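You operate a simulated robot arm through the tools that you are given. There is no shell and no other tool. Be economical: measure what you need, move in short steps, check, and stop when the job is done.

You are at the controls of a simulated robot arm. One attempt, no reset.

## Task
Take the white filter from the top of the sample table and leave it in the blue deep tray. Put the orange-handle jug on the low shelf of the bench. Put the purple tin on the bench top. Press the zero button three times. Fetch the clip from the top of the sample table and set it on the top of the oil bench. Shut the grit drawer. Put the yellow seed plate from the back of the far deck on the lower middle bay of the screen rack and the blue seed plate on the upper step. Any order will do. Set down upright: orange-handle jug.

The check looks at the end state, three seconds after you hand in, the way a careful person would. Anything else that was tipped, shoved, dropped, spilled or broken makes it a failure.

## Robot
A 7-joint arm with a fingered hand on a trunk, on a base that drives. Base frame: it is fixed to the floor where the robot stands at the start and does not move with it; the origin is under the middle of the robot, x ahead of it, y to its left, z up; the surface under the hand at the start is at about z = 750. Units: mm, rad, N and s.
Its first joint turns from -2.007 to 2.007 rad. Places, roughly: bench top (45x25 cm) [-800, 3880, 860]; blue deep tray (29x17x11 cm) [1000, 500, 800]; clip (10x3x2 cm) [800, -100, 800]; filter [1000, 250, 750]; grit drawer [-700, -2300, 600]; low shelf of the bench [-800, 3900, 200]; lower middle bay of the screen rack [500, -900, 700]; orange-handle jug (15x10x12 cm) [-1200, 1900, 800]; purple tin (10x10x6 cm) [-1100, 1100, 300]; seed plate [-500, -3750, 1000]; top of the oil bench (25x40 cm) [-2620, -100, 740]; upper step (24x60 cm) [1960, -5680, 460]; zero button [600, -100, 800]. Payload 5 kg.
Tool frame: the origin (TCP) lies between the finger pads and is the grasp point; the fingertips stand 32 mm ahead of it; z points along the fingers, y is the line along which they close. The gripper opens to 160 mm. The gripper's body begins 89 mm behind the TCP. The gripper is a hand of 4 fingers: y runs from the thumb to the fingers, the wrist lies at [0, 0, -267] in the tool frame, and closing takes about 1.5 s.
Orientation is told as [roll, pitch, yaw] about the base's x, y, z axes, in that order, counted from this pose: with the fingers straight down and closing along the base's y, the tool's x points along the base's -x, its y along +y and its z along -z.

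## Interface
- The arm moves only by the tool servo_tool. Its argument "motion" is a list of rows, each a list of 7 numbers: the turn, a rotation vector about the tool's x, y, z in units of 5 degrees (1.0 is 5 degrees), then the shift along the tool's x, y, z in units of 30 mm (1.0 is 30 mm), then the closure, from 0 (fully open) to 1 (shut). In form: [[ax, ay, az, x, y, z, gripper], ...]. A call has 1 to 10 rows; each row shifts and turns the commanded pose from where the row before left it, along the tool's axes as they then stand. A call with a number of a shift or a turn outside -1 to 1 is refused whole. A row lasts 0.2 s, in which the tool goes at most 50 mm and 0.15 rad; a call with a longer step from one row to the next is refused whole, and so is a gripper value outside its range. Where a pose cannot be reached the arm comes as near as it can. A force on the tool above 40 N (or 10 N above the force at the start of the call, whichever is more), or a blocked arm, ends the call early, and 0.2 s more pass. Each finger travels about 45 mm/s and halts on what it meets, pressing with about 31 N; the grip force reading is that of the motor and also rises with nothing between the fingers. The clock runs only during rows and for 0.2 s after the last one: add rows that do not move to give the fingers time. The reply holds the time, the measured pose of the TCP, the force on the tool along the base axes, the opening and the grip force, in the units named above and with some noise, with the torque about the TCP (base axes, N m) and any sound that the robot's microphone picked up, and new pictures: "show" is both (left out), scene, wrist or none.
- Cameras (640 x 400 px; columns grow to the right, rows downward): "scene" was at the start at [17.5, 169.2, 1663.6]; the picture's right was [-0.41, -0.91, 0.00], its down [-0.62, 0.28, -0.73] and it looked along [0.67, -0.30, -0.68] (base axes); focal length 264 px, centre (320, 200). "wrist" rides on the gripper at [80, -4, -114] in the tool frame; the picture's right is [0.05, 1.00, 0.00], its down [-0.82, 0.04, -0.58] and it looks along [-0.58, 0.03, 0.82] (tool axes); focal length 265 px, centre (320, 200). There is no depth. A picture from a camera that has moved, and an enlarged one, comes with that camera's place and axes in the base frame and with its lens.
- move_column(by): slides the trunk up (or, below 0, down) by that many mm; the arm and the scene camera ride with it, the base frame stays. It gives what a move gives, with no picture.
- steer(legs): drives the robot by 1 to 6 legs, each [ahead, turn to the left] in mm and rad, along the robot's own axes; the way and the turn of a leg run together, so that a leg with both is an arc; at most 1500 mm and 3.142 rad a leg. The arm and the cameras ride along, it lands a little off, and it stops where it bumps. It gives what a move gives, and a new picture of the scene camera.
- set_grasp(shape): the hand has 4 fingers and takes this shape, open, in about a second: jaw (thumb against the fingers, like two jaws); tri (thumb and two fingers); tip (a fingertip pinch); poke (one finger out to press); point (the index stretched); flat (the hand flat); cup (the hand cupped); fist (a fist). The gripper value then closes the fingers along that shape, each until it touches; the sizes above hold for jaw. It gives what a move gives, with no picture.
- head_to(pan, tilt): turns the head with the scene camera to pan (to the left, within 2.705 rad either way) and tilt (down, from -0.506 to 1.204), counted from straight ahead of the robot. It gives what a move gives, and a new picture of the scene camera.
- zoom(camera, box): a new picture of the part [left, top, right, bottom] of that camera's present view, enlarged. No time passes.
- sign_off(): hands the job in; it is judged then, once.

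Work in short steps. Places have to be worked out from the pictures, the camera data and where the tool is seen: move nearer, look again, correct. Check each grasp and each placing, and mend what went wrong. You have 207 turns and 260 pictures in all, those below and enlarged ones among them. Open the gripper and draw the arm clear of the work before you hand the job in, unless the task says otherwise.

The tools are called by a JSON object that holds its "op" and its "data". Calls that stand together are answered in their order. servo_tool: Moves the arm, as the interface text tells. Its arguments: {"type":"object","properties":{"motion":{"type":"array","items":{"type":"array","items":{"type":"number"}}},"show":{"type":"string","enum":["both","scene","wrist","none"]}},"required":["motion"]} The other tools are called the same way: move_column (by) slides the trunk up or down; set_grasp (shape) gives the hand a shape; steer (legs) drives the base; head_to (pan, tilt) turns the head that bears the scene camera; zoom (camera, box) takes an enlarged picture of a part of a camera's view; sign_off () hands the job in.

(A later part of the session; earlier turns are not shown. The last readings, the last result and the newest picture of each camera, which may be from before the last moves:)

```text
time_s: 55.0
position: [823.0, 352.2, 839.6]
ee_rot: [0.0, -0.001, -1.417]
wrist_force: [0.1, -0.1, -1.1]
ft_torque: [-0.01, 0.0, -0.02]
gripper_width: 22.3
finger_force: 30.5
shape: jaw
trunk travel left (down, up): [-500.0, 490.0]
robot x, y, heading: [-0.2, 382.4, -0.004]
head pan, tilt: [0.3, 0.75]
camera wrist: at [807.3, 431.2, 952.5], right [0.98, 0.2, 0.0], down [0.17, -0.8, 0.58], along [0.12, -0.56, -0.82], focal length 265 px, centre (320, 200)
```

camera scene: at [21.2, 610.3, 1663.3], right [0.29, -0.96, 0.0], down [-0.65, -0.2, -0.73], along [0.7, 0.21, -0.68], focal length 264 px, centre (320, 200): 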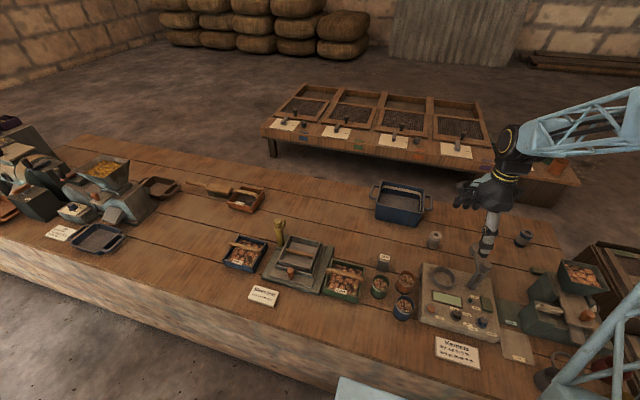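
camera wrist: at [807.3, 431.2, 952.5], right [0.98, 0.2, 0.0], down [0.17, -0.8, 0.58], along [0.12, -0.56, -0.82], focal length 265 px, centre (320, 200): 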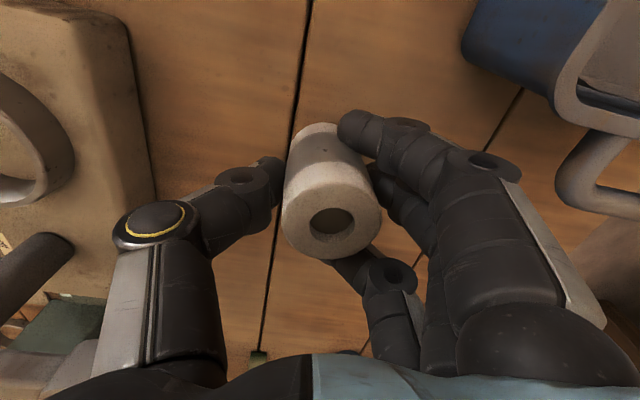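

Gripped and lifted. I raise it and turn the hand to yaw 0 so the fingers fit along the tray's long side.

{"op": "servo_tool", "data": {"motion": [[0, 0, 0, 0, 0, -1, 1], [0, 0, 0, 0, 0, -1, 1], [0, 0, 0, 0, 0, -1, 1], [0, 0, 0, 0, 0, -1, 1], [0, 0, -1, 0, 0, 0, 1], [0, 0, -1, 0, 0, 0, 1], [0, 0, -1, 0, 0, 0, 1], [0, 0, -1, 0, 0, 0, 1], [0, 0, -1, 0, 0, 0, 1], [0, 0, -1, 0, 0, 0, 1]], "show": "none"}}

{"op": "servo_tool", "data": {"motion": [[0, 0, -1, 0, 0, 0, 1], [0, 0, -1, 0, 0, 0, 1], [0, 0, -1, 0, 0, 0, 1], [0, 0, -1, 0, 0, 0, 1], [0, 0, -1, 0, 0, 0, 1], [0, 0, -1, 0, 0, 0, 1], [0, 0, -1, 0, 0, 0, 1], [0, 0, -1, 0, 0, 0, 1], [0, 0, -1, 0, 0, 0, 1], [0, 0, -1, 0, 0, 0, 1]], "show": "none"}}

{"op": "servo_tool", "data": {"motion": [[0, 0, -0.24, -0.7, 0.9, 0, 1], [0, 0, 0, -0.7, 0.9, 0, 1], [0, 0, 0, -0.7, 0.9, 0, 1], [0, 0, 0, -0.7, 0.9, 0, 1], [0, 0, 0, -0.7, 0.9, 0, 1], [0, 0, 0, -0.7, 0.9, 0, 1]], "show": "both"}}

```text
time_s: 57.2
position: [823.5, 354.4, 960.4]
ee_rot: [-0.001, 0.0, -0.893]
wrist_force: [0.5, 0.6, -2.0]
ft_torque: [-0.02, 0.02, 0.04]
gripper_width: 22.0
finger_force: 31.0
shape: jaw
trunk travel left (down, up): [-500.0, 490.0]
robot x, y, heading: [-2.1, 381.8, 0.002]
head pan, tilt: [0.3, 0.75]
```

```text
time_s: 59.4
position: [822.5, 353.8, 960.4]
ee_rot: [0.001, 0.0, -0.02]
wrist_force: [-0.2, -0.2, -1.6]
ft_torque: [-0.02, 0.02, 0.02]
gripper_width: 22.3
finger_force: 30.5
shape: jaw
trunk travel left (down, up): [-500.0, 490.0]
robot x, y, heading: [-2.4, 381.9, 0.0]
head pan, tilt: [0.3, 0.75]
```

```text
time_s: 60.8
position: [951.8, 514.2, 958.5]
ee_rot: [0.0, 0.0, -0.002]
wrist_force: [0.0, 0.3, -0.7]
ft_torque: [0.04, 0.02, 0.02]
gripper_width: 22.3
finger_force: 31.0
shape: jaw
trunk travel left (down, up): [-500.0, 490.0]
robot x, y, heading: [0.4, 383.7, -0.001]
head pan, tilt: [0.3, 0.75]
camera scene: at [21.0, 611.0, 1663.2], right [0.29, -0.96, 0.0], down [-0.65, -0.2, -0.73], along [0.7, 0.21, -0.68], focal length 264 px, centre (320, 200)
camera wrist: at [871.9, 509.3, 1072.1], right [-0.05, 1.0, 0.0], down [0.82, 0.04, 0.58], along [0.58, 0.03, -0.82], focal length 265 px, centre (320, 200)
```

scene: 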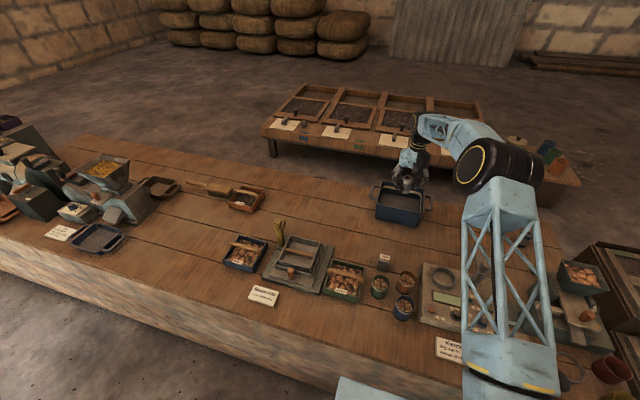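
wrist: 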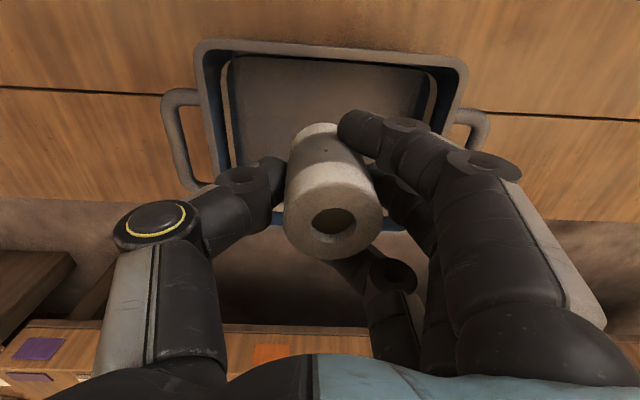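

The tray rim spans x 895–1050, y 420–611. I shift to x≈965 and lower toward its floor.

{"op": "servo_tool", "data": {"motion": [[0, 0, 0, -0.4, 0.05, 0.6, 1], [0, 0, 0, 0, 0, 0.9, 1], [0, 0, 0, 0, 0, 0.9, 1], [0, 0, 0, 0, 0, 0.9, 1], [0, 0, 0, 0, 0, 0.9, 1], [0, 0, 0, 0, 0, 0, 1]], "show": "wrist"}}

```text
time_s: 62.2
position: [962.4, 518.3, 833.0]
ee_rot: [0.0, -0.001, 0.0]
wrist_force: [0.1, -0.3, -1.1]
ft_torque: [0.0, 0.03, 0.0]
gripper_width: 22.1
finger_force: 31.1
shape: jaw
trunk travel left (down, up): [-500.0, 490.0]
robot x, y, heading: [-3.7, 384.9, 0.003]
head pan, tilt: [0.3, 0.75]
camera wrist: at [881.9, 514.2, 946.8], right [-0.05, 1.0, 0.0], down [0.82, 0.04, 0.58], along [0.58, 0.03, -0.82], focal length 265 px, centre (320, 200)
```

wrist: 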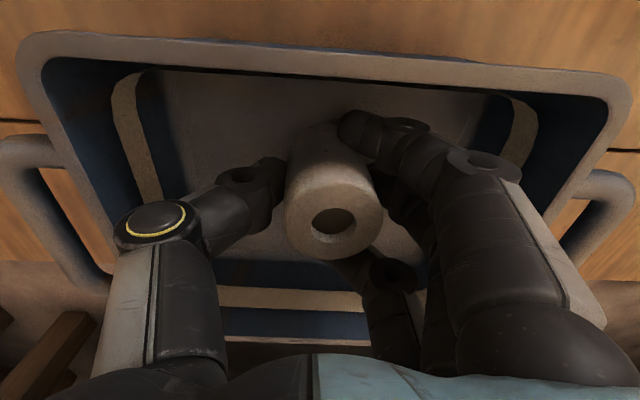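

Well inside. I lower gently until contact.

{"op": "servo_tool", "data": {"motion": [[0, 0, 0, 0, 0, 0.3, 1], [0, 0, 0, 0, 0, 0.2, 1], [0, 0, 0, 0, 0, 0.1, 1], [0, 0, 0, 0, 0, 0.1, 1], [0, 0, 0, 0, 0, 0.1, 1], [0, 0, 0, 0, 0, 0, 1]], "show": "none"}}

```text
time_s: 62.9
position: [964.1, 518.5, 826.8]
ee_rot: [0.002, -0.012, -0.003]
wrist_force: [-1.0, -0.1, 19.2]
ft_torque: [0.28, 0.23, 0.07]
gripper_width: 24.4
finger_force: 31.0
shape: jaw
trunk travel left (down, up): [-500.0, 490.0]
robot x, y, heading: [-2.0, 382.6, -0.005]
head pan, tilt: [0.3, 0.75]
stopped in row 3: the force on the tool passed its limit at 43 N (the readings are from after the stop); the commanded pose is now the measured one
```

Contact at TCP 827, likely the filter on the tray floor. I ease up slightly and open a little to see whether it stands.

{"op": "servo_tool", "data": {"motion": [[0, 0, 0, 0, 0, -0.05, 1], [0, 0, 0, 0, 0, 0, 1], [0, 0, 0, 0, 0, 0, 0.75], [0, 0, 0, 0, 0, 0, 0.75], [0, 0, 0, 0, 0, 0, 0.75]], "show": "wrist"}}

```text
time_s: 64.1
position: [963.9, 518.0, 822.6]
ee_rot: [0.003, -0.005, -0.004]
wrist_force: [0.1, -0.4, -0.2]
ft_torque: [0.0, 0.04, 0.03]
gripper_width: 39.9
finger_force: 0.0
shape: jaw
trunk travel left (down, up): [-500.0, 490.0]
robot x, y, heading: [-4.1, 382.9, -0.005]
head pan, tilt: [0.3, 0.75]
camera wrist: at [883.4, 513.9, 936.7], right [-0.05, 1.0, 0.0], down [0.81, 0.04, 0.58], along [0.58, 0.03, -0.81], focal length 265 px, centre (320, 200)
```

wrist: 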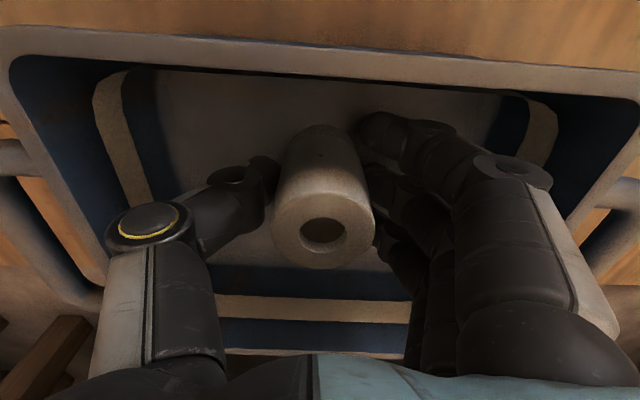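

Released; I open further and rise straight up, watching the filter.

{"op": "servo_tool", "data": {"motion": [[0, 0, 0, 0, 0, 0, 0.5], [0, 0, 0, 0, 0, 0, 0.5], [0, 0, 0, 0, 0, 0, 0.5], [0, 0, 0, 0, 0, -0.6, 0.5], [0, 0, 0, 0, 0, -0.8, 0.5], [0, 0, 0, 0, 0, -1, 0.5], [0, 0, 0, 0, 0, -1, 0.5], [0, 0, 0, 0, 0, -1, 0.5]], "show": "wrist"}}

```text
time_s: 65.9
position: [962.4, 517.6, 955.4]
ee_rot: [0.001, -0.006, -0.002]
wrist_force: [0.2, 0.0, -0.6]
ft_torque: [0.0, 0.04, 0.01]
gripper_width: 79.2
finger_force: 0.0
shape: jaw
trunk travel left (down, up): [-500.0, 490.0]
robot x, y, heading: [0.6, 383.3, -0.005]
head pan, tilt: [0.3, 0.75]
camera wrist: at [882.2, 513.7, 1067.8], right [-0.05, 1.0, 0.0], down [0.81, 0.04, 0.58], along [0.58, 0.03, -0.81], focal length 265 px, centre (320, 200)
```

wrist: 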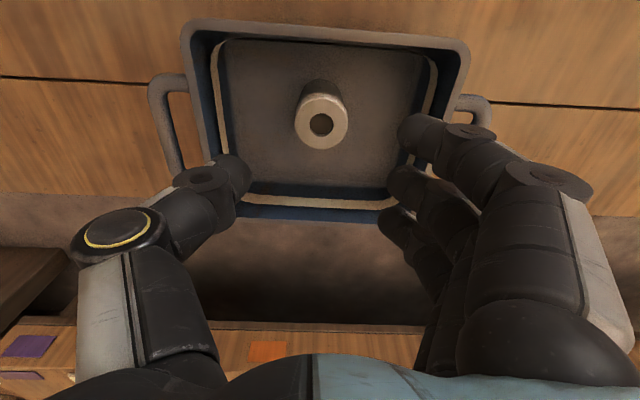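

The filter stands in the tray. Next the clip: I raise and travel toward (804,-61).

{"op": "servo_tool", "data": {"motion": [[0, 0, 0, 0.265, -0.965, -0.3, 0.5], [0, 0, 0, 0.265, -0.965, -0.3, 0.5], [0, 0, 0, 0.265, -0.965, -0.3, 0.5], [0, 0, 0, 0.265, -0.965, -0.3, 0.5], [0, 0, 0, 0.265, -0.965, -0.3, 0.5], [0, 0, 0, 0.265, -0.965, -0.3, 0.5], [0, 0, 0, 0.265, -0.965, -0.3, 0.5], [0, 0, 0, 0.265, -0.965, -0.3, 0.5], [0, 0, 0, 0.265, -0.965, 0, 0.5], [0, 0, 0, 0.265, -0.965, 0, 0.5]], "show": "none"}}

{"op": "servo_tool", "data": {"motion": [[0, 0, 0, 0.265, -0.965, 0, 0.5], [0, 0, 0, 0.265, -0.965, 0, 0.5], [0, 0, 0, 0.265, -0.965, 0, 0.5], [0, 0, 0, 0.265, -0.965, 0, 0.5], [0, 0, 0, 0.265, -0.965, 0, 0.5], [0, 0, 0, 0.265, -0.965, 0, 0.5], [0, 0, 0, 0.265, -0.965, 0, 0.5], [0, 0, 0, 0.265, -0.965, 0, 0.5], [0, 0, 0, 0.265, -0.965, 0, 0.5], [0, 0, 0, 0.265, -0.965, 0, 0.5]], "show": "wrist"}}

```text
time_s: 68.1
position: [882.8, 228.2, 1027.1]
ee_rot: [0.002, -0.009, -0.002]
wrist_force: [-0.3, 0.4, 0.3]
ft_torque: [0.0, 0.0, -0.01]
gripper_width: 79.3
finger_force: 0.1
shape: jaw
trunk travel left (down, up): [-500.0, 490.0]
robot x, y, heading: [-0.1, 384.3, -0.001]
head pan, tilt: [0.3, 0.75]
```

```text
time_s: 70.3
position: [802.3, -61.2, 1027.9]
ee_rot: [0.002, -0.007, -0.004]
wrist_force: [0.2, -0.7, 0.6]
ft_torque: [0.02, 0.0, 0.01]
gripper_width: 79.3
finger_force: 0.0
shape: jaw
trunk travel left (down, up): [-500.0, 490.0]
robot x, y, heading: [-0.8, 383.7, 0.001]
head pan, tilt: [0.3, 0.75]
camera wrist: at [721.8, -65.5, 1140.9], right [-0.05, 1.0, 0.0], down [0.81, 0.04, 0.58], along [0.58, 0.03, -0.81], focal length 265 px, centre (320, 200)
```

wrist: 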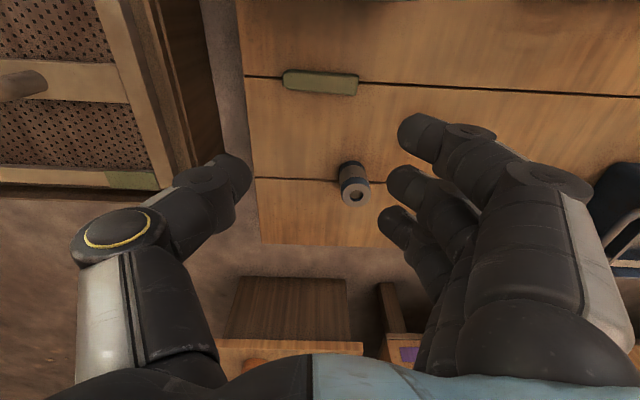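

Clip confirmed at (799,-61), lying along y. I turn the hand to yaw -90 so it closes across x.

{"op": "servo_tool", "data": {"motion": [[0, 0, 1, 0, 0, 0, 0.5], [0, 0, 1, 0, 0, 0, 0.5], [0, 0, 1, 0, 0, 0, 0.5], [0, 0, 1, 0, 0, 0, 0.5], [0, 0, 1, 0, 0, 0, 0.5], [0, 0, 1, 0, 0, 0, 0.5], [0, 0, 1, 0, 0, 0, 0.5], [0, 0, 1, 0, 0, 0, 0.5], [0, 0, 1, 0, 0, 0, 0.5]], "show": "none"}}

{"op": "servo_tool", "data": {"motion": [[0, 0, 1, 0, 0, 0, 0.5], [0, 0, 1, 0, 0, 0, 0.5], [0, 0, 1, 0, 0, 0, 0.5], [0, 0, 1, 0, 0, 0, 0.5], [0, 0, 1, 0, 0, 0, 0.5], [0, 0, 1, 0, 0, 0, 0.5], [0, 0, 1, 0, 0, 0, 0.5], [0, 0, 1, 0, 0, 0, 0.5], [0, 0, 1, 0, 0, 0, 0.5], [0, 0, 0, 0, -0.1, 0, 0.5]], "show": "none"}}

{"op": "servo_tool", "data": {"motion": [[0, 0, 0, 0, 0, 1, 0.5], [0, 0, 0, 0, 0, 1, 0.5], [0, 0, 0, 0, 0, 1, 0.5], [0, 0, 0, 0, 0, 1, 0.5], [0, 0, 0, 0, 0, 1, 0.5]], "show": "wrist"}}

```text
time_s: 72.3
position: [801.3, -59.4, 1025.5]
ee_rot: [0.007, -0.004, -0.788]
wrist_force: [0.6, 0.1, -0.1]
ft_torque: [-0.01, -0.02, 0.0]
gripper_width: 79.5
finger_force: 0.1
shape: jaw
trunk travel left (down, up): [-500.0, 490.0]
robot x, y, heading: [-1.9, 381.5, -0.001]
head pan, tilt: [0.3, 0.75]
```

```text
time_s: 74.5
position: [799.5, -59.6, 1028.2]
ee_rot: [0.006, 0.004, -1.571]
wrist_force: [0.6, -0.2, 0.4]
ft_torque: [0.01, 0.01, -0.02]
gripper_width: 79.7
finger_force: 0.0
shape: jaw
trunk travel left (down, up): [-500.0, 490.0]
robot x, y, heading: [-0.4, 384.6, 0.004]
head pan, tilt: [0.3, 0.75]
```

```text
time_s: 75.7
position: [801.4, -58.1, 872.7]
ee_rot: [0.007, 0.003, -1.574]
wrist_force: [-0.1, -0.5, -0.3]
ft_torque: [0.04, 0.01, 0.03]
gripper_width: 79.3
finger_force: 0.0
shape: jaw
trunk travel left (down, up): [-500.0, 490.0]
robot x, y, heading: [-1.8, 383.1, -0.002]
head pan, tilt: [0.3, 0.75]
camera wrist: at [797.0, 21.5, 985.8], right [1.0, 0.05, 0.01], down [0.04, -0.82, 0.58], along [0.03, -0.57, -0.82], focal length 265 px, centre (320, 200)
```

wrist: 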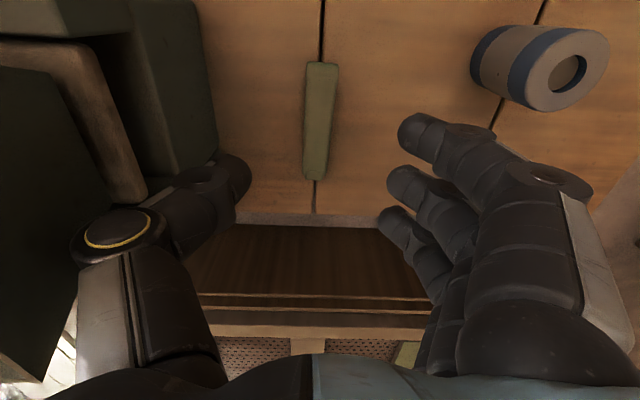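

Aligned over the clip. I lower to about z 787 (tips just above the table) and close.

{"op": "servo_tool", "data": {"motion": [[0, 0, 0, 0.13, 0, 0.8, 0.5], [0, 0, 0, 0, 0, 0.8, 0.5], [0, 0, 0, 0, 0, 0.7, 0.5], [0, 0, 0, 0, 0, 0.55, 0.5], [0, 0, 0, 0, 0, 0, 0.5]], "show": "wrist"}}

```text
time_s: 76.9
position: [802.0, -56.3, 789.5]
ee_rot: [0.008, 0.001, -1.57]
wrist_force: [-0.3, -0.8, 0.5]
ft_torque: [-0.02, 0.03, 0.0]
gripper_width: 79.1
finger_force: 0.2
shape: jaw
trunk travel left (down, up): [-500.0, 490.0]
robot x, y, heading: [-1.2, 378.8, -0.005]
head pan, tilt: [0.3, 0.75]
camera wrist: at [797.5, 23.4, 902.9], right [1.0, 0.05, 0.01], down [0.04, -0.82, 0.58], along [0.03, -0.58, -0.82], focal length 265 px, centre (320, 200)
```

wrist: 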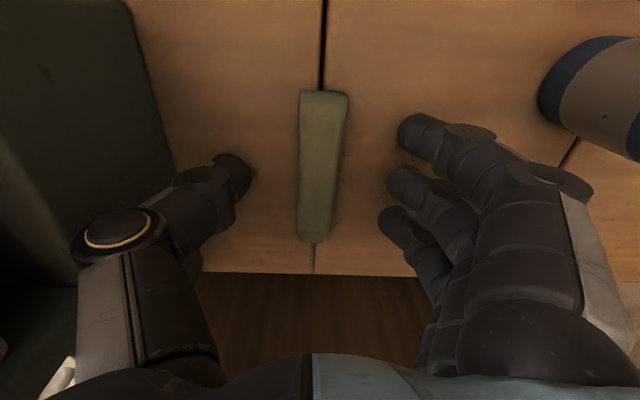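

I close at z ~786.

{"op": "servo_tool", "data": {"motion": [[0, 0, 0, 0, 0, 0.12, 0.5], [0, 0, 0, 0, 0, 0, 1], [0, 0, 0, 0, 0, 0, 1], [0, 0, 0, 0, 0, 0, 1], [0, 0, 0, 0, 0, 0, 1], [0, 0, 0, 0, 0, 0, 1], [0, 0, 0, 0, 0, 0, 1], [0, 0, 0, 0, 0, 0, 1], [0, 0, 0, 0, 0, -0.3, 1], [0, 0, 0, 0, 0, -0.7, 1]], "show": "wrist"}}

```text
time_s: 79.1
position: [798.9, -56.8, 817.4]
ee_rot: [0.006, 0.001, -1.571]
wrist_force: [0.5, 0.1, -0.1]
ft_torque: [0.02, -0.02, -0.01]
gripper_width: 18.6
finger_force: 30.7
shape: jaw
trunk travel left (down, up): [-500.0, 490.0]
robot x, y, heading: [-1.8, 383.4, -0.003]
head pan, tilt: [0.3, 0.75]
camera wrist: at [795.6, 23.5, 931.6], right [1.0, 0.05, 0.01], down [0.04, -0.82, 0.58], along [0.03, -0.58, -0.82], focal length 265 px, centre (320, 200)
```

wrist: 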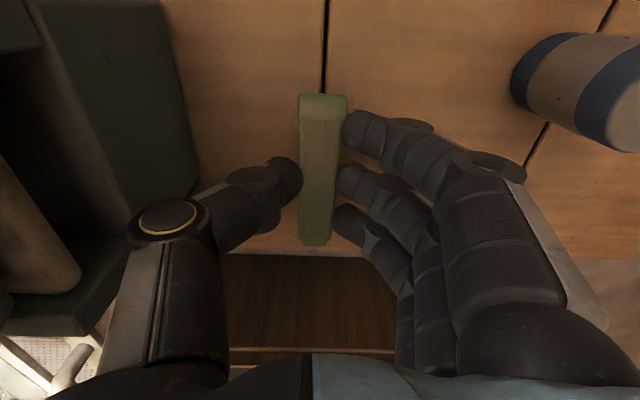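

Clip held. I lift it and draw the arm in for driving.

{"op": "servo_tool", "data": {"motion": [[0, 0, 0, 0, 0, -1, 1], [0, 0, 0, 0, 0, -1, 1], [0, 0, 0, 0, 0, -1, 1], [0, 0, 0, 0, 0, -1, 1], [0, 0, 0, 0, 0, -1, 1], [0, 0, 0, 0, 0, -1, 1], [0, 0, 0, 0, 0, -1, 1], [0, 0, 0, 0.97, 0, 0, 1], [0, 0, 0, 0.97, 0, 0, 1], [0, 0, 0, 0.97, 0, 0, 1]], "show": "wrist"}}

{"op": "servo_tool", "data": {"motion": [[0, 0, 0, 0.97, -0.9, 0, 1], [0, 0, 0, 0.97, -0.9, 0, 1], [0, 0, 0, 0.97, -0.9, 0, 1], [0, 0, 0, 0.97, -0.9, 0, 1], [0, 0, 0, 0.97, -0.9, 0, 1], [0, 0, 0, 0.97, -0.9, 0, 1], [0, 0, 0, 0.97, -0.9, 0, 1], [0, 0, 0, 0.97, -0.9, 0, 1], [0, 0, 0, 0.97, -0.9, 0, 1], [0, 0, 0, 0.97, -0.9, 0, 1]], "show": "none"}}

{"op": "head_to", "data": {"pan": 2.65, "tilt": 0.4}}

{"op": "head_to", "data": {"pan": -2.65, "tilt": 0.4}}

```text
time_s: 81.3
position: [796.7, 30.7, 1028.4]
ee_rot: [0.007, 0.001, -1.572]
wrist_force: [-1.0, 0.1, -0.2]
ft_torque: [-0.04, 0.0, 0.03]
gripper_width: 18.6
finger_force: 31.4
shape: jaw
trunk travel left (down, up): [-500.0, 490.0]
robot x, y, heading: [0.9, 382.4, -0.002]
head pan, tilt: [0.3, 0.75]
camera wrist: at [792.5, 109.9, 1141.9], right [1.0, 0.05, 0.01], down [0.04, -0.82, 0.58], along [0.03, -0.58, -0.82], focal length 265 px, centre (320, 200)
```

wrist: 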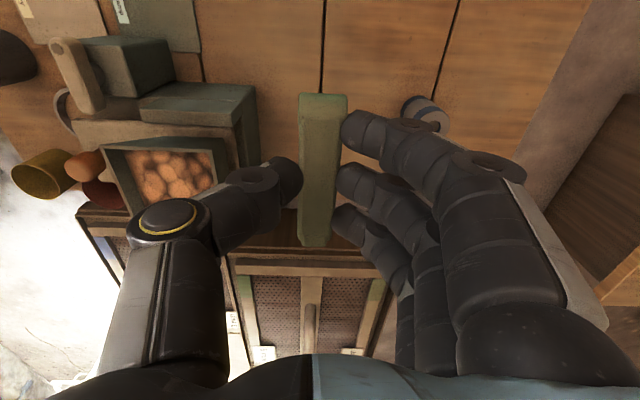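

```text
time_s: 83.5
position: [526.7, 322.0, 1027.8]
ee_rot: [0.007, 0.002, -1.572]
wrist_force: [-0.1, -0.3, 0.3]
ft_torque: [0.0, 0.0, -0.03]
gripper_width: 18.5
finger_force: 31.5
shape: jaw
trunk travel left (down, up): [-500.0, 490.0]
robot x, y, heading: [-2.0, 380.6, -0.003]
head pan, tilt: [0.3, 0.75]
```

```text
time_s: 85.7
position: [528.4, 320.8, 1028.1]
ee_rot: [0.005, 0.002, -1.574]
wrist_force: [0.7, 0.5, 0.1]
ft_torque: [0.01, -0.01, 0.02]
gripper_width: 18.6
finger_force: 30.7
shape: jaw
trunk travel left (down, up): [-500.0, 490.0]
robot x, y, heading: [-0.6, 382.0, 0.0]
head pan, tilt: [2.649, 0.4]
camera scene: at [-140.4, 629.9, 1694.5], right [0.47, 0.88, 0.0], down [0.34, -0.18, -0.92], along [-0.81, 0.44, -0.39], focal length 264 px, centre (320, 200)
```

scene: 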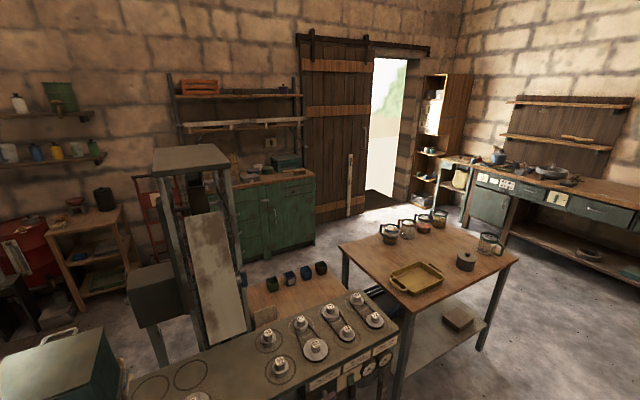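

```text
time_s: 89.8
position: [527.4, 320.1, 1028.8]
ee_rot: [0.006, 0.001, -1.572]
wrist_force: [-0.6, 0.8, -0.3]
ft_torque: [0.01, -0.02, 0.02]
gripper_width: 18.5
finger_force: 31.2
shape: jaw
trunk travel left (down, up): [-500.0, 490.0]
robot x, y, heading: [-0.8, 381.2, -0.001]
head pan, tilt: [-2.649, 0.4]
camera scene: at [-140.6, 542.3, 1694.5], right [-0.47, 0.88, 0.0], down [0.34, 0.18, -0.92], along [-0.81, -0.43, -0.39], focal length 264 px, centre (320, 200)
```

scene: 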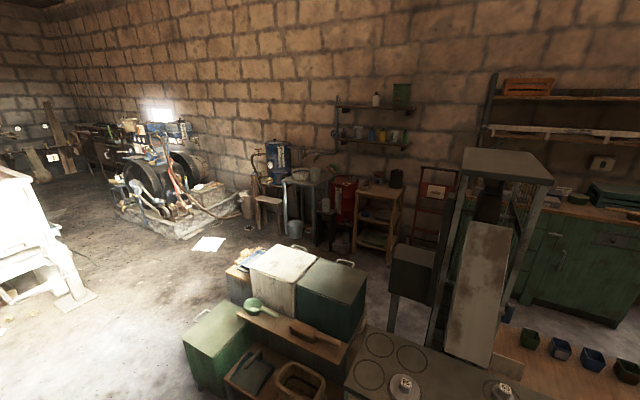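

Oil bench appears to be the small wooden table with the black can near the wall. I back off the table and drive down the corridor toward -y, then west.

{"op": "steer", "data": {"legs": [[-180, 0], [0, -1.571], [1500, 0]]}}

{"op": "head_to", "data": {"pan": -1.2, "tilt": 0.5}}

```text
time_s: 102.4
position: [-296.7, -1629.8, 1028.1]
ee_rot: [0.008, 0.003, 3.116]
wrist_force: [-0.7, -0.2, -0.7]
ft_torque: [0.0, -0.05, -0.01]
gripper_width: 18.4
finger_force: 31.2
shape: jaw
trunk travel left (down, up): [-500.0, 490.0]
robot x, y, heading: [-219.9, -1103.4, -1.595]
head pan, tilt: [-2.649, 0.4]
camera scene: at [-58.7, -965.8, 1694.5], right [0.89, 0.45, 0.0], down [0.18, -0.35, -0.92], along [-0.42, 0.82, -0.39], focal length 264 px, centre (320, 200)
```

scene: 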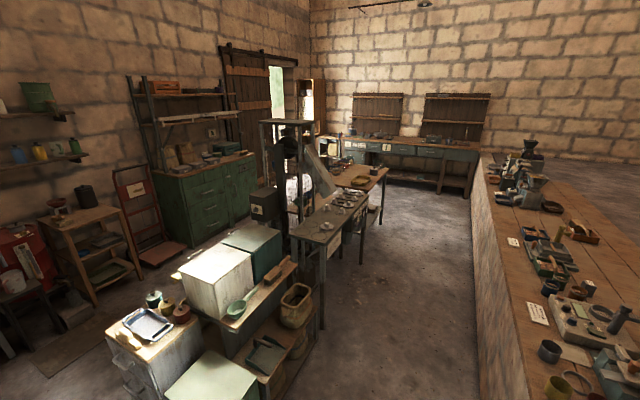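

```text
time_s: 104.0
position: [-297.1, -1630.2, 1028.9]
ee_rot: [0.007, 0.001, 3.119]
wrist_force: [0.6, -0.2, -0.5]
ft_torque: [0.04, -0.03, 0.0]
gripper_width: 18.3
finger_force: 30.5
shape: jaw
trunk travel left (down, up): [-500.0, 490.0]
robot x, y, heading: [-224.1, -1103.5, -1.593]
head pan, tilt: [-1.201, 0.499]
camera scene: at [-102.5, -1079.2, 1685.4], right [-0.34, 0.94, 0.0], down [0.45, 0.16, -0.88], along [-0.83, -0.3, -0.48], focal length 264 px, centre (320, 200)
```

scene: 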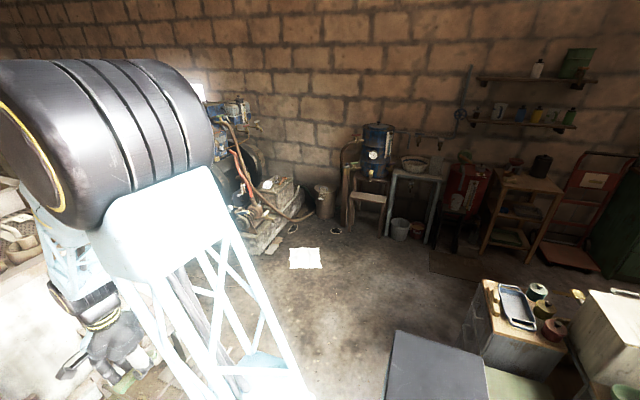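

I go on to y≈-1450, west to x≈-1850, then north to stand before the oil bench.

{"op": "steer", "data": {"legs": [[350, 0], [0, -1.55], [1480, 0], [150, 0], [0, -1.35]]}}

{"op": "head_to", "data": {"pan": 0.4, "tilt": 0.5}}

```text
time_s: 121.3
position: [-1925.8, -950.7, 1029.2]
ee_rot: [0.006, 0.001, 0.293]
wrist_force: [0.2, -1.4, 0.2]
ft_torque: [0.02, -0.02, -0.03]
gripper_width: 18.1
finger_force: 31.0
shape: jaw
trunk travel left (down, up): [-500.0, 490.0]
robot x, y, heading: [-1831.6, -1473.4, 1.859]
head pan, tilt: [-1.201, 0.499]
camera scene: at [-1935.0, -1533.8, 1685.4], right [0.61, -0.79, 0.0], down [-0.38, -0.29, -0.88], along [0.69, 0.54, -0.48], focal length 264 px, centre (320, 200)
```

scene: 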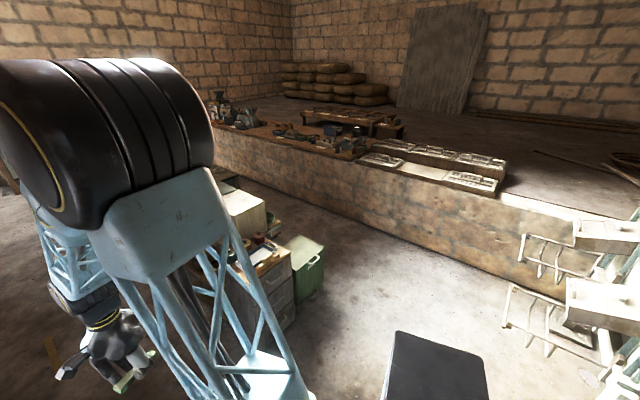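

```text
time_s: 123.0
position: [-1925.1, -950.3, 1028.6]
ee_rot: [0.006, 0.003, 0.293]
wrist_force: [-0.1, -1.1, 0.2]
ft_torque: [-0.01, 0.02, 0.0]
gripper_width: 18.1
finger_force: 31.0
shape: jaw
trunk travel left (down, up): [-500.0, 490.0]
robot x, y, heading: [-1832.6, -1471.5, 1.864]
head pan, tilt: [0.4, 0.499]
camera scene: at [-2064.9, -1519.7, 1685.4], right [0.77, 0.64, 0.0], down [0.31, -0.37, -0.88], along [-0.56, 0.68, -0.48], focal length 264 px, centre (320, 200)
```

scene: 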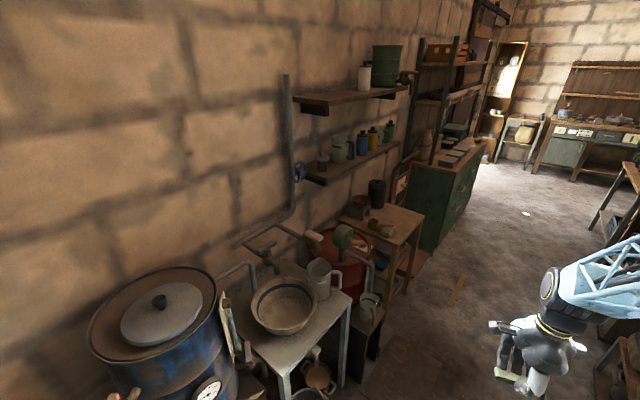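

The wooden oil bench is visible ahead-left. I drive 850 mm nearer and look at its top.

{"op": "steer", "data": {"legs": [[850, 0]]}}

{"op": "head_to", "data": {"pan": 0.55, "tilt": 0.75}}

```text
time_s: 127.5
position: [-2168.7, -143.0, 1029.7]
ee_rot: [0.011, 0.002, 0.297]
wrist_force: [-0.6, -0.7, -0.3]
ft_torque: [0.0, 0.0, 0.01]
gripper_width: 18.0
finger_force: 31.2
shape: jaw
trunk travel left (down, up): [-500.0, 490.0]
robot x, y, heading: [-2074.5, -663.7, 1.866]
head pan, tilt: [0.4, 0.499]
camera scene: at [-2261.9, -698.2, 1695.6], right [0.77, 0.64, -0.03], down [0.28, -0.37, -0.88], along [-0.58, 0.67, -0.47], focal length 264 px, centre (320, 200)
```

scene: 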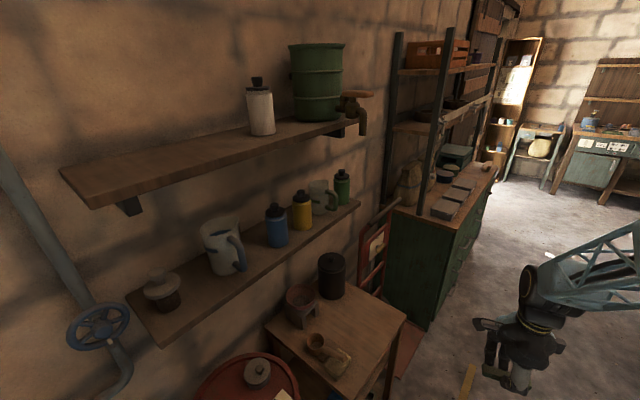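

```text
time_s: 128.3
position: [-2197.0, -151.9, 1029.1]
ee_rot: [0.012, -0.025, 0.298]
wrist_force: [0.2, 1.1, -0.3]
ft_torque: [0.01, 0.04, 0.0]
gripper_width: 17.8
finger_force: 30.8
shape: jaw
trunk travel left (down, up): [-500.0, 490.0]
robot x, y, heading: [-2075.3, -667.4, 1.863]
head pan, tilt: [0.55, 0.75]
camera scene: at [-2279.3, -728.8, 1671.8], right [0.66, 0.75, -0.01], down [0.49, -0.45, -0.74], along [-0.56, 0.49, -0.67], focal length 264 px, centre (320, 200)
```

scene: 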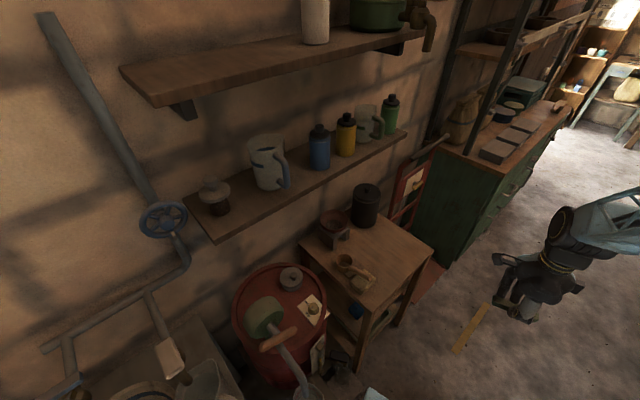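

Bench top free area is around (-2590,5). I move over there at travel height.

{"op": "servo_tool", "data": {"motion": [[0, 0, 0, 0.916, 0.738, 0, 1], [0, 0, 0, 0.916, 0.738, 0, 1], [0, 0, 0, 0.916, 0.738, 0, 1], [0, 0, 0, 0.916, 0.738, 0, 1], [0, 0, 0, 0.916, 0.738, 0, 1], [0, 0, 0, 0.916, 0.738, 0, 1], [0, 0, 0, 0.916, 0.738, 0, 1], [0, 0, 0, 0.916, 0.738, 0, 1], [0, 0, 0, 0.916, 0.738, 0, 1], [0, 0, 0, 0.916, 0.738, 0, 1]]}}

```text
time_s: 130.5
position: [-2527.0, -23.0, 1023.7]
ee_rot: [0.014, -0.028, 0.298]
wrist_force: [-0.3, -0.3, -0.2]
ft_torque: [-0.03, 0.04, 0.01]
gripper_width: 17.8
finger_force: 31.2
shape: jaw
trunk travel left (down, up): [-500.0, 490.0]
robot x, y, heading: [-2076.5, -658.9, 1.866]
head pan, tilt: [0.55, 0.75]
camera scene: at [-2271.6, -718.4, 1673.0], right [0.66, 0.75, -0.02], down [0.49, -0.46, -0.74], along [-0.56, 0.48, -0.67], focal length 264 px, centre (320, 200)
camera wrist: at [-2604.0, -53.0, 1134.8], right [-0.34, 0.94, 0.01], down [0.75, 0.27, 0.6], along [0.56, 0.21, -0.8], focal length 265 px, centre (320, 200)
```

scene: 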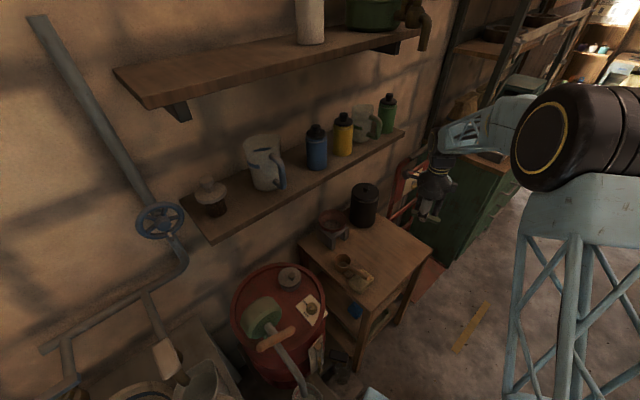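
wrist: 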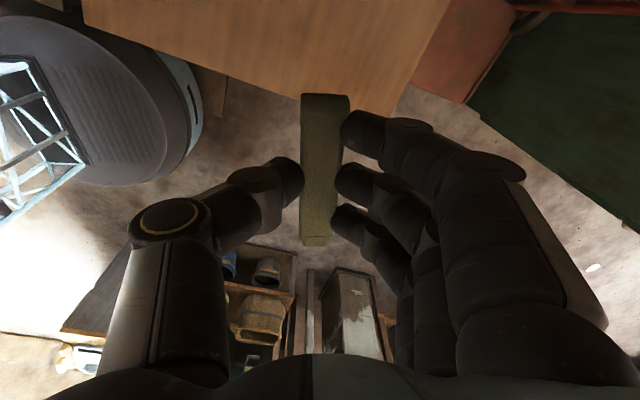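

Bench front edge at x≈-2512, right end y≈99. I go to (-2585,10) and lower to z 800.

{"op": "servo_tool", "data": {"motion": [[0, 0, 0, 0.76, 0.81, 0, 1], [0, 0, 0, 0.76, 0.81, 0, 1], [0, 0, 0, 0, 0, 0.9, 1], [0, 0, 0, 0, 0, 0.9, 1], [0, 0, 0, 0, 0, 0.9, 1], [0, 0, 0, 0, 0, 0.9, 1], [0, 0, 0, 0, 0, 0.9, 1], [0, 0, 0, 0, 0, 0.9, 1], [0, 0, 0, 0, 0, 0.9, 1], [0, 0, 0, 0, 0, 0.7, 1]]}}

{"op": "zoom", "data": {"camera": "scene", "box": [280, 150, 480, 330]}}

```text
time_s: 132.7
position: [-2577.5, 19.4, 814.3]
ee_rot: [0.011, -0.022, 0.296]
wrist_force: [1.1, 0.6, -0.4]
ft_torque: [-0.01, -0.01, 0.03]
gripper_width: 18.1
finger_force: 31.0
shape: jaw
trunk travel left (down, up): [-500.0, 490.0]
robot x, y, heading: [-2075.5, -664.8, 1.867]
head pan, tilt: [0.55, 0.75]
camera scene: at [-2269.2, -716.3, 1673.4], right [0.66, 0.75, -0.02], down [0.49, -0.46, -0.74], along [-0.56, 0.48, -0.67], focal length 264 px, centre (320, 200)
camera wrist: at [-2653.3, -9.9, 925.4], right [-0.34, 0.94, 0.01], down [0.76, 0.27, 0.6], along [0.56, 0.21, -0.8], focal length 265 px, centre (320, 200)
```

scene: 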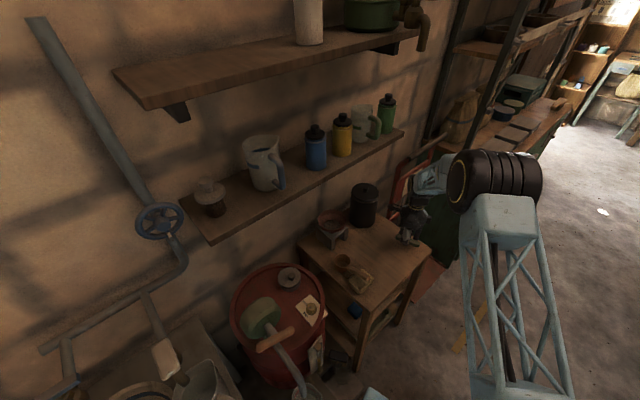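
wrist: 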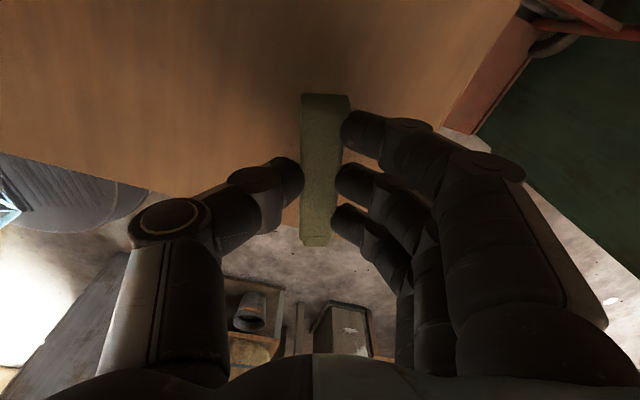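

```text
2.22 times, centred on (380, 240) of scene
camera zoom: at [-2269.2, -716.3, 1673.4], right [0.66, 0.75, -0.02], down [0.49, -0.46, -0.74], along [-0.56, 0.48, -0.67], focal length 588 px, centre (187, 111)
```

zoom: 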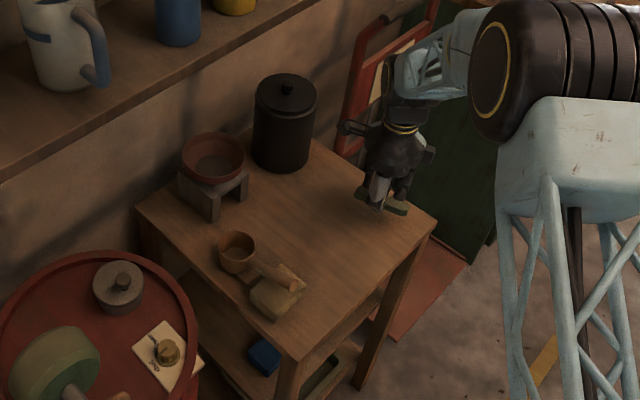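

There is room further in. I shift to about (-2620,-8) and lower to contact.

{"op": "servo_tool", "data": {"motion": [[0, 0, 0, 0.8, -0.18, 0, 1], [0, 0, 0, 0.8, -0.18, 0, 1], [0, 0, 0, 0, 0, 0.5, 1], [0, 0, 0, 0, 0, 0.3, 1], [0, 0, 0, 0, 0, 0.15, 1], [0, 0, 0, 0, 0, 0.15, 1], [0, 0, 0, 0, 0, 0.1, 1], [0, 0, 0, 0, 0, 0.1, 1]], "show": "wrist"}}

```text
time_s: 134.5
position: [-2617.4, -3.5, 776.1]
ee_rot: [0.012, -0.02, 0.293]
wrist_force: [2.1, 4.2, 14.7]
ft_torque: [0.24, 0.15, -0.01]
gripper_width: 18.0
finger_force: 31.0
shape: jaw
trunk travel left (down, up): [-500.0, 490.0]
robot x, y, heading: [-2076.4, -667.4, 1.865]
head pan, tilt: [0.55, 0.75]
camera wrist: at [-2693.9, -33.1, 887.1], right [-0.34, 0.94, 0.01], down [0.76, 0.27, 0.59], along [0.56, 0.21, -0.8], focal length 265 px, centre (320, 200)
```

wrist: 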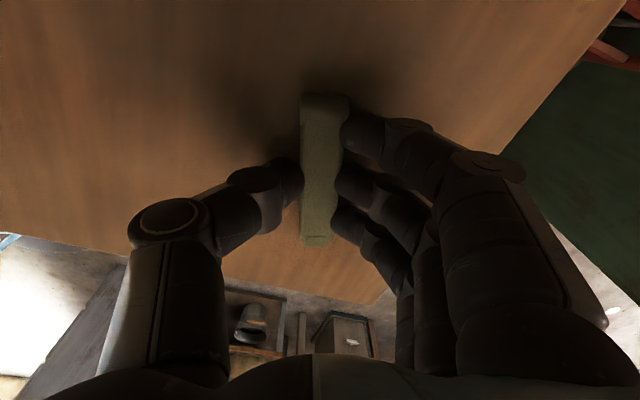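

Contact (15 N). I open and rise.

{"op": "servo_tool", "data": {"motion": [[0, 0, 0, 0, 0, -0.05, 0.7], [0, 0, 0, 0, 0, 0, 0.6], [0, 0, 0, 0, 0, 0, 0.6], [0, 0, 0, 0, 0, 0, 0.6], [0, 0, 0, 0, 0, -0.5, 0.6], [0, 0, 0, 0, 0, -1, 0.6], [0, 0, 0, 0, 0, -1, 0.6], [0, 0, 0, 0, 0, -1, 0.6], [0, 0, 0, 0, 0, -1, 0.6]], "show": "wrist"}}

{"op": "zoom", "data": {"camera": "scene", "box": [280, 150, 480, 330]}}

```text
time_s: 136.5
position: [-2620.5, -9.5, 911.2]
ee_rot: [0.009, -0.02, 0.298]
wrist_force: [0.4, 0.5, 0.1]
ft_torque: [0.0, -0.03, 0.02]
gripper_width: 63.4
finger_force: 0.1
shape: jaw
trunk travel left (down, up): [-500.0, 490.0]
robot x, y, heading: [-2072.6, -662.9, 1.86]
head pan, tilt: [0.55, 0.75]
camera wrist: at [-2697.8, -38.6, 1023.1], right [-0.34, 0.94, 0.01], down [0.76, 0.27, 0.6], along [0.56, 0.21, -0.8], focal length 265 px, centre (320, 200)
```

wrist: 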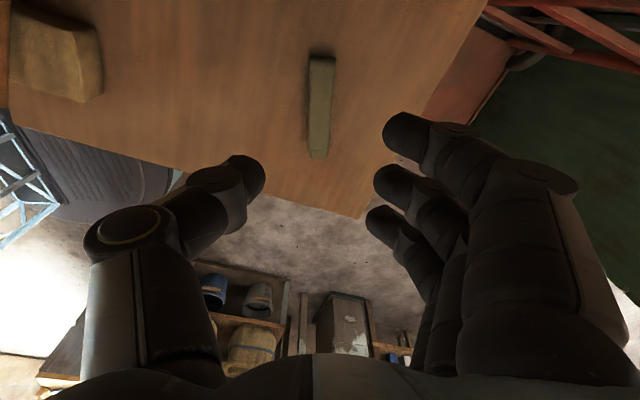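

```text
2.22 times, centred on (380, 240) of scene
camera zoom: at [-2295.9, -747.4, 1668.8], right [0.66, 0.75, 0.0], down [0.5, -0.44, -0.74], along [-0.55, 0.49, -0.67], focal length 588 px, centre (187, 111)
```

zoom: 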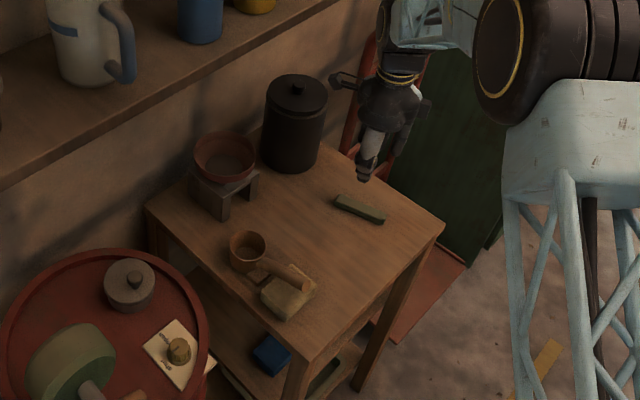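

Clip rests on the oil bench. I raise and retract the arm, then look north for the way to the tin and jugs.

{"op": "servo_tool", "data": {"motion": [[0, 0, 0, 0, 0, -1, 0.6], [0, 0, 0, 0, 0, -1, 0.6], [0, 0, 0, 0, 0, -1, 0.6], [0, 0, 0, 0, 0, -1, 0.6], [0, 0, 0, -0.95, -0.6, 0, 0.6], [0, 0, 0, -0.95, -0.6, 0, 0.6], [0, 0, 0, -0.95, -0.6, 0, 0.6], [0, 0, 0, -0.95, -0.6, 0, 0.6], [0, 0, 0, -0.95, -0.6, 0, 0.6], [0, 0, 0, -0.95, -0.6, 0, 0.6]], "show": "none"}}

{"op": "servo_tool", "data": {"motion": [[0, 0, 0, -0.95, -0.6, 0, 0.6], [0, 0, 0, -0.95, -0.6, 0, 0.6], [0, 0, 0, -0.95, -0.6, 0, 0.6], [0, 0, 0, -0.95, -0.6, 0, 0.6], [0, 0, 0, -0.95, -0.6, 0, 0.6], [0, 0, 0, -0.95, -0.6, 0, 0.6], [0, 0, 0, -0.95, -0.6, 0, 0]], "show": "none"}}

{"op": "head_to", "data": {"pan": -0.6, "tilt": 0.45}}

```text
time_s: 138.7
position: [-2425.9, -57.0, 1033.4]
ee_rot: [0.008, -0.019, 0.297]
wrist_force: [0.0, 0.0, 0.2]
ft_torque: [0.02, 0.03, -0.01]
gripper_width: 63.7
finger_force: 0.0
shape: jaw
trunk travel left (down, up): [-500.0, 490.0]
robot x, y, heading: [-2079.7, -662.6, 1.868]
head pan, tilt: [0.55, 0.75]
```

```text
time_s: 140.3
position: [-2197.3, -123.9, 1034.9]
ee_rot: [0.012, -0.02, 0.296]
wrist_force: [0.1, 0.5, -0.5]
ft_torque: [-0.04, 0.08, 0.0]
gripper_width: 97.3
finger_force: 0.0
shape: jaw
trunk travel left (down, up): [-500.0, 490.0]
robot x, y, heading: [-2077.2, -663.0, 1.865]
head pan, tilt: [0.55, 0.75]
```

```text
time_s: 141.7
position: [-2201.7, -126.0, 1036.1]
ee_rot: [0.014, -0.024, 0.297]
wrist_force: [-0.7, 0.4, 0.2]
ft_torque: [-0.01, 0.03, -0.01]
gripper_width: 159.8
finger_force: 0.1
shape: jaw
trunk travel left (down, up): [-500.0, 490.0]
robot x, y, heading: [-2077.1, -664.8, 1.863]
head pan, tilt: [-0.6, 0.45]
camera scene: at [-2176.2, -681.2, 1697.5], right [0.95, -0.3, -0.02], down [-0.16, -0.42, -0.89], along [0.26, 0.86, -0.45], focal length 264 px, centre (320, 200)
```

scene: 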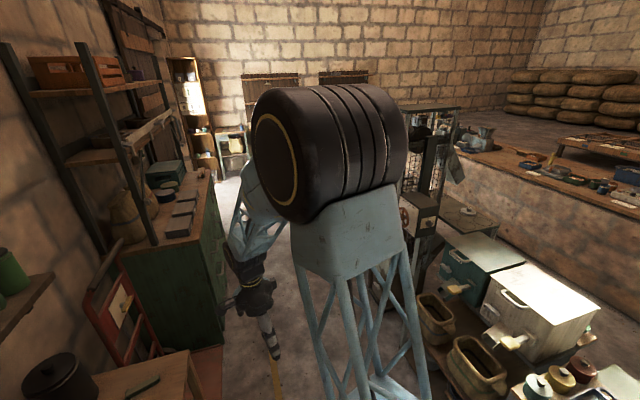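

The arm blocks the view of the tin's area. I turn the robot left and look right past it.

{"op": "steer", "data": {"legs": [[0, 0.5]]}}

{"op": "head_to", "data": {"pan": -1.25, "tilt": 0.45}}

{"op": "zoom", "data": {"camera": "scene", "box": [300, 80, 640, 300]}}

```text
time_s: 143.5
position: [-2440.6, -250.2, 1035.3]
ee_rot: [0.01, -0.024, 0.788]
wrist_force: [-0.1, -0.6, 0.3]
ft_torque: [0.04, -0.02, 0.04]
gripper_width: 160.1
finger_force: 0.0
shape: jaw
trunk travel left (down, up): [-500.0, 490.0]
robot x, y, heading: [-2076.3, -667.5, 2.359]
head pan, tilt: [-0.6, 0.45]
camera scene: at [-2168.2, -782.4, 1693.8], right [0.98, 0.19, -0.01], down [0.07, -0.42, -0.91], along [-0.17, 0.89, -0.42], focal length 264 px, centre (320, 200)
```

scene: 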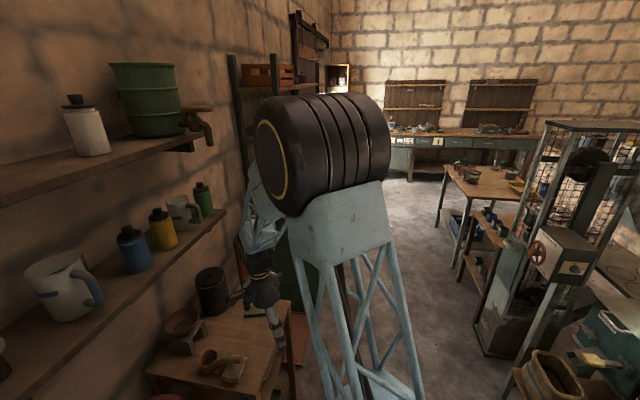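

```text
time_s: 144.6
position: [-2453.4, -238.3, 1021.5]
ee_rot: [-0.007, -0.025, 0.787]
wrist_force: [0.4, -0.6, 0.7]
ft_torque: [0.01, 0.02, 0.0]
gripper_width: 159.8
finger_force: 0.0
shape: jaw
trunk travel left (down, up): [-500.0, 490.0]
robot x, y, heading: [-2072.5, -667.2, 2.361]
head pan, tilt: [-1.25, 0.45]
camera scene: at [-2111.1, -791.6, 1693.0], right [0.9, -0.44, -0.02], down [-0.21, -0.38, -0.9], along [0.39, 0.81, -0.43], focal length 264 px, centre (320, 200)
```

scene: 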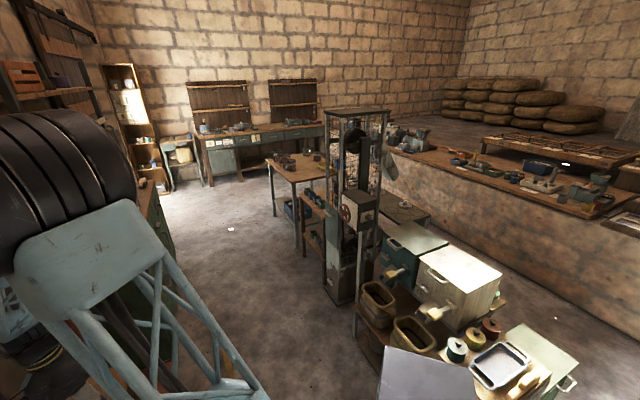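

```text
1.82 times, centred on (470, 190) of scene
camera zoom: at [-2111.1, -791.6, 1693.0], right [0.9, -0.44, -0.02], down [-0.21, -0.38, -0.9], along [0.39, 0.81, -0.43], focal length 481 px, centre (47, 218)
```

zoom: 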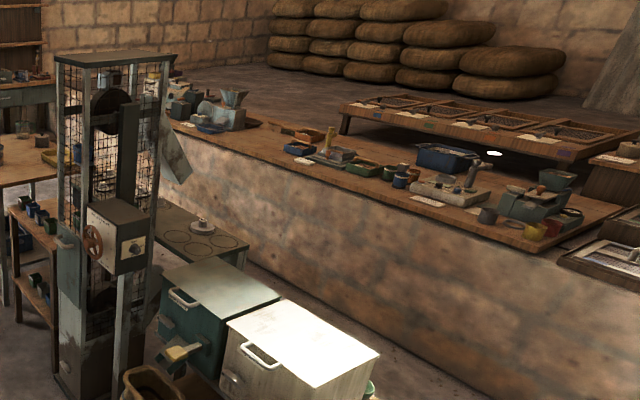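

There is an open wooden rack with tins, reachable from the west passage. I zoom on it.

{"op": "zoom", "data": {"camera": "scene", "box": [260, 140, 350, 270]}}

```text
3.08 times, centred on (305, 205) of scene
camera zoom: at [-2111.1, -791.6, 1693.0], right [0.9, -0.44, -0.02], down [-0.21, -0.38, -0.9], along [0.39, 0.81, -0.43], focal length 813 px, centre (366, 185)
```

zoom: 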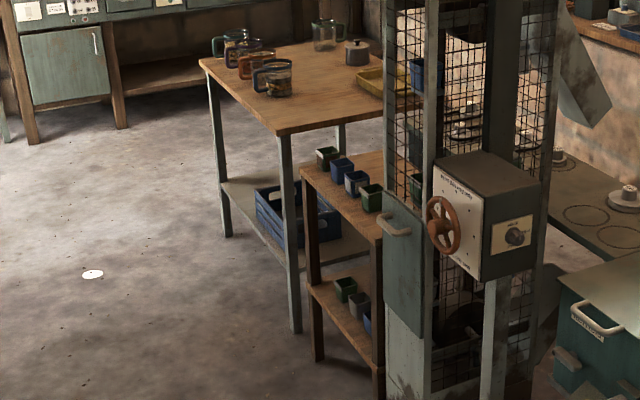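

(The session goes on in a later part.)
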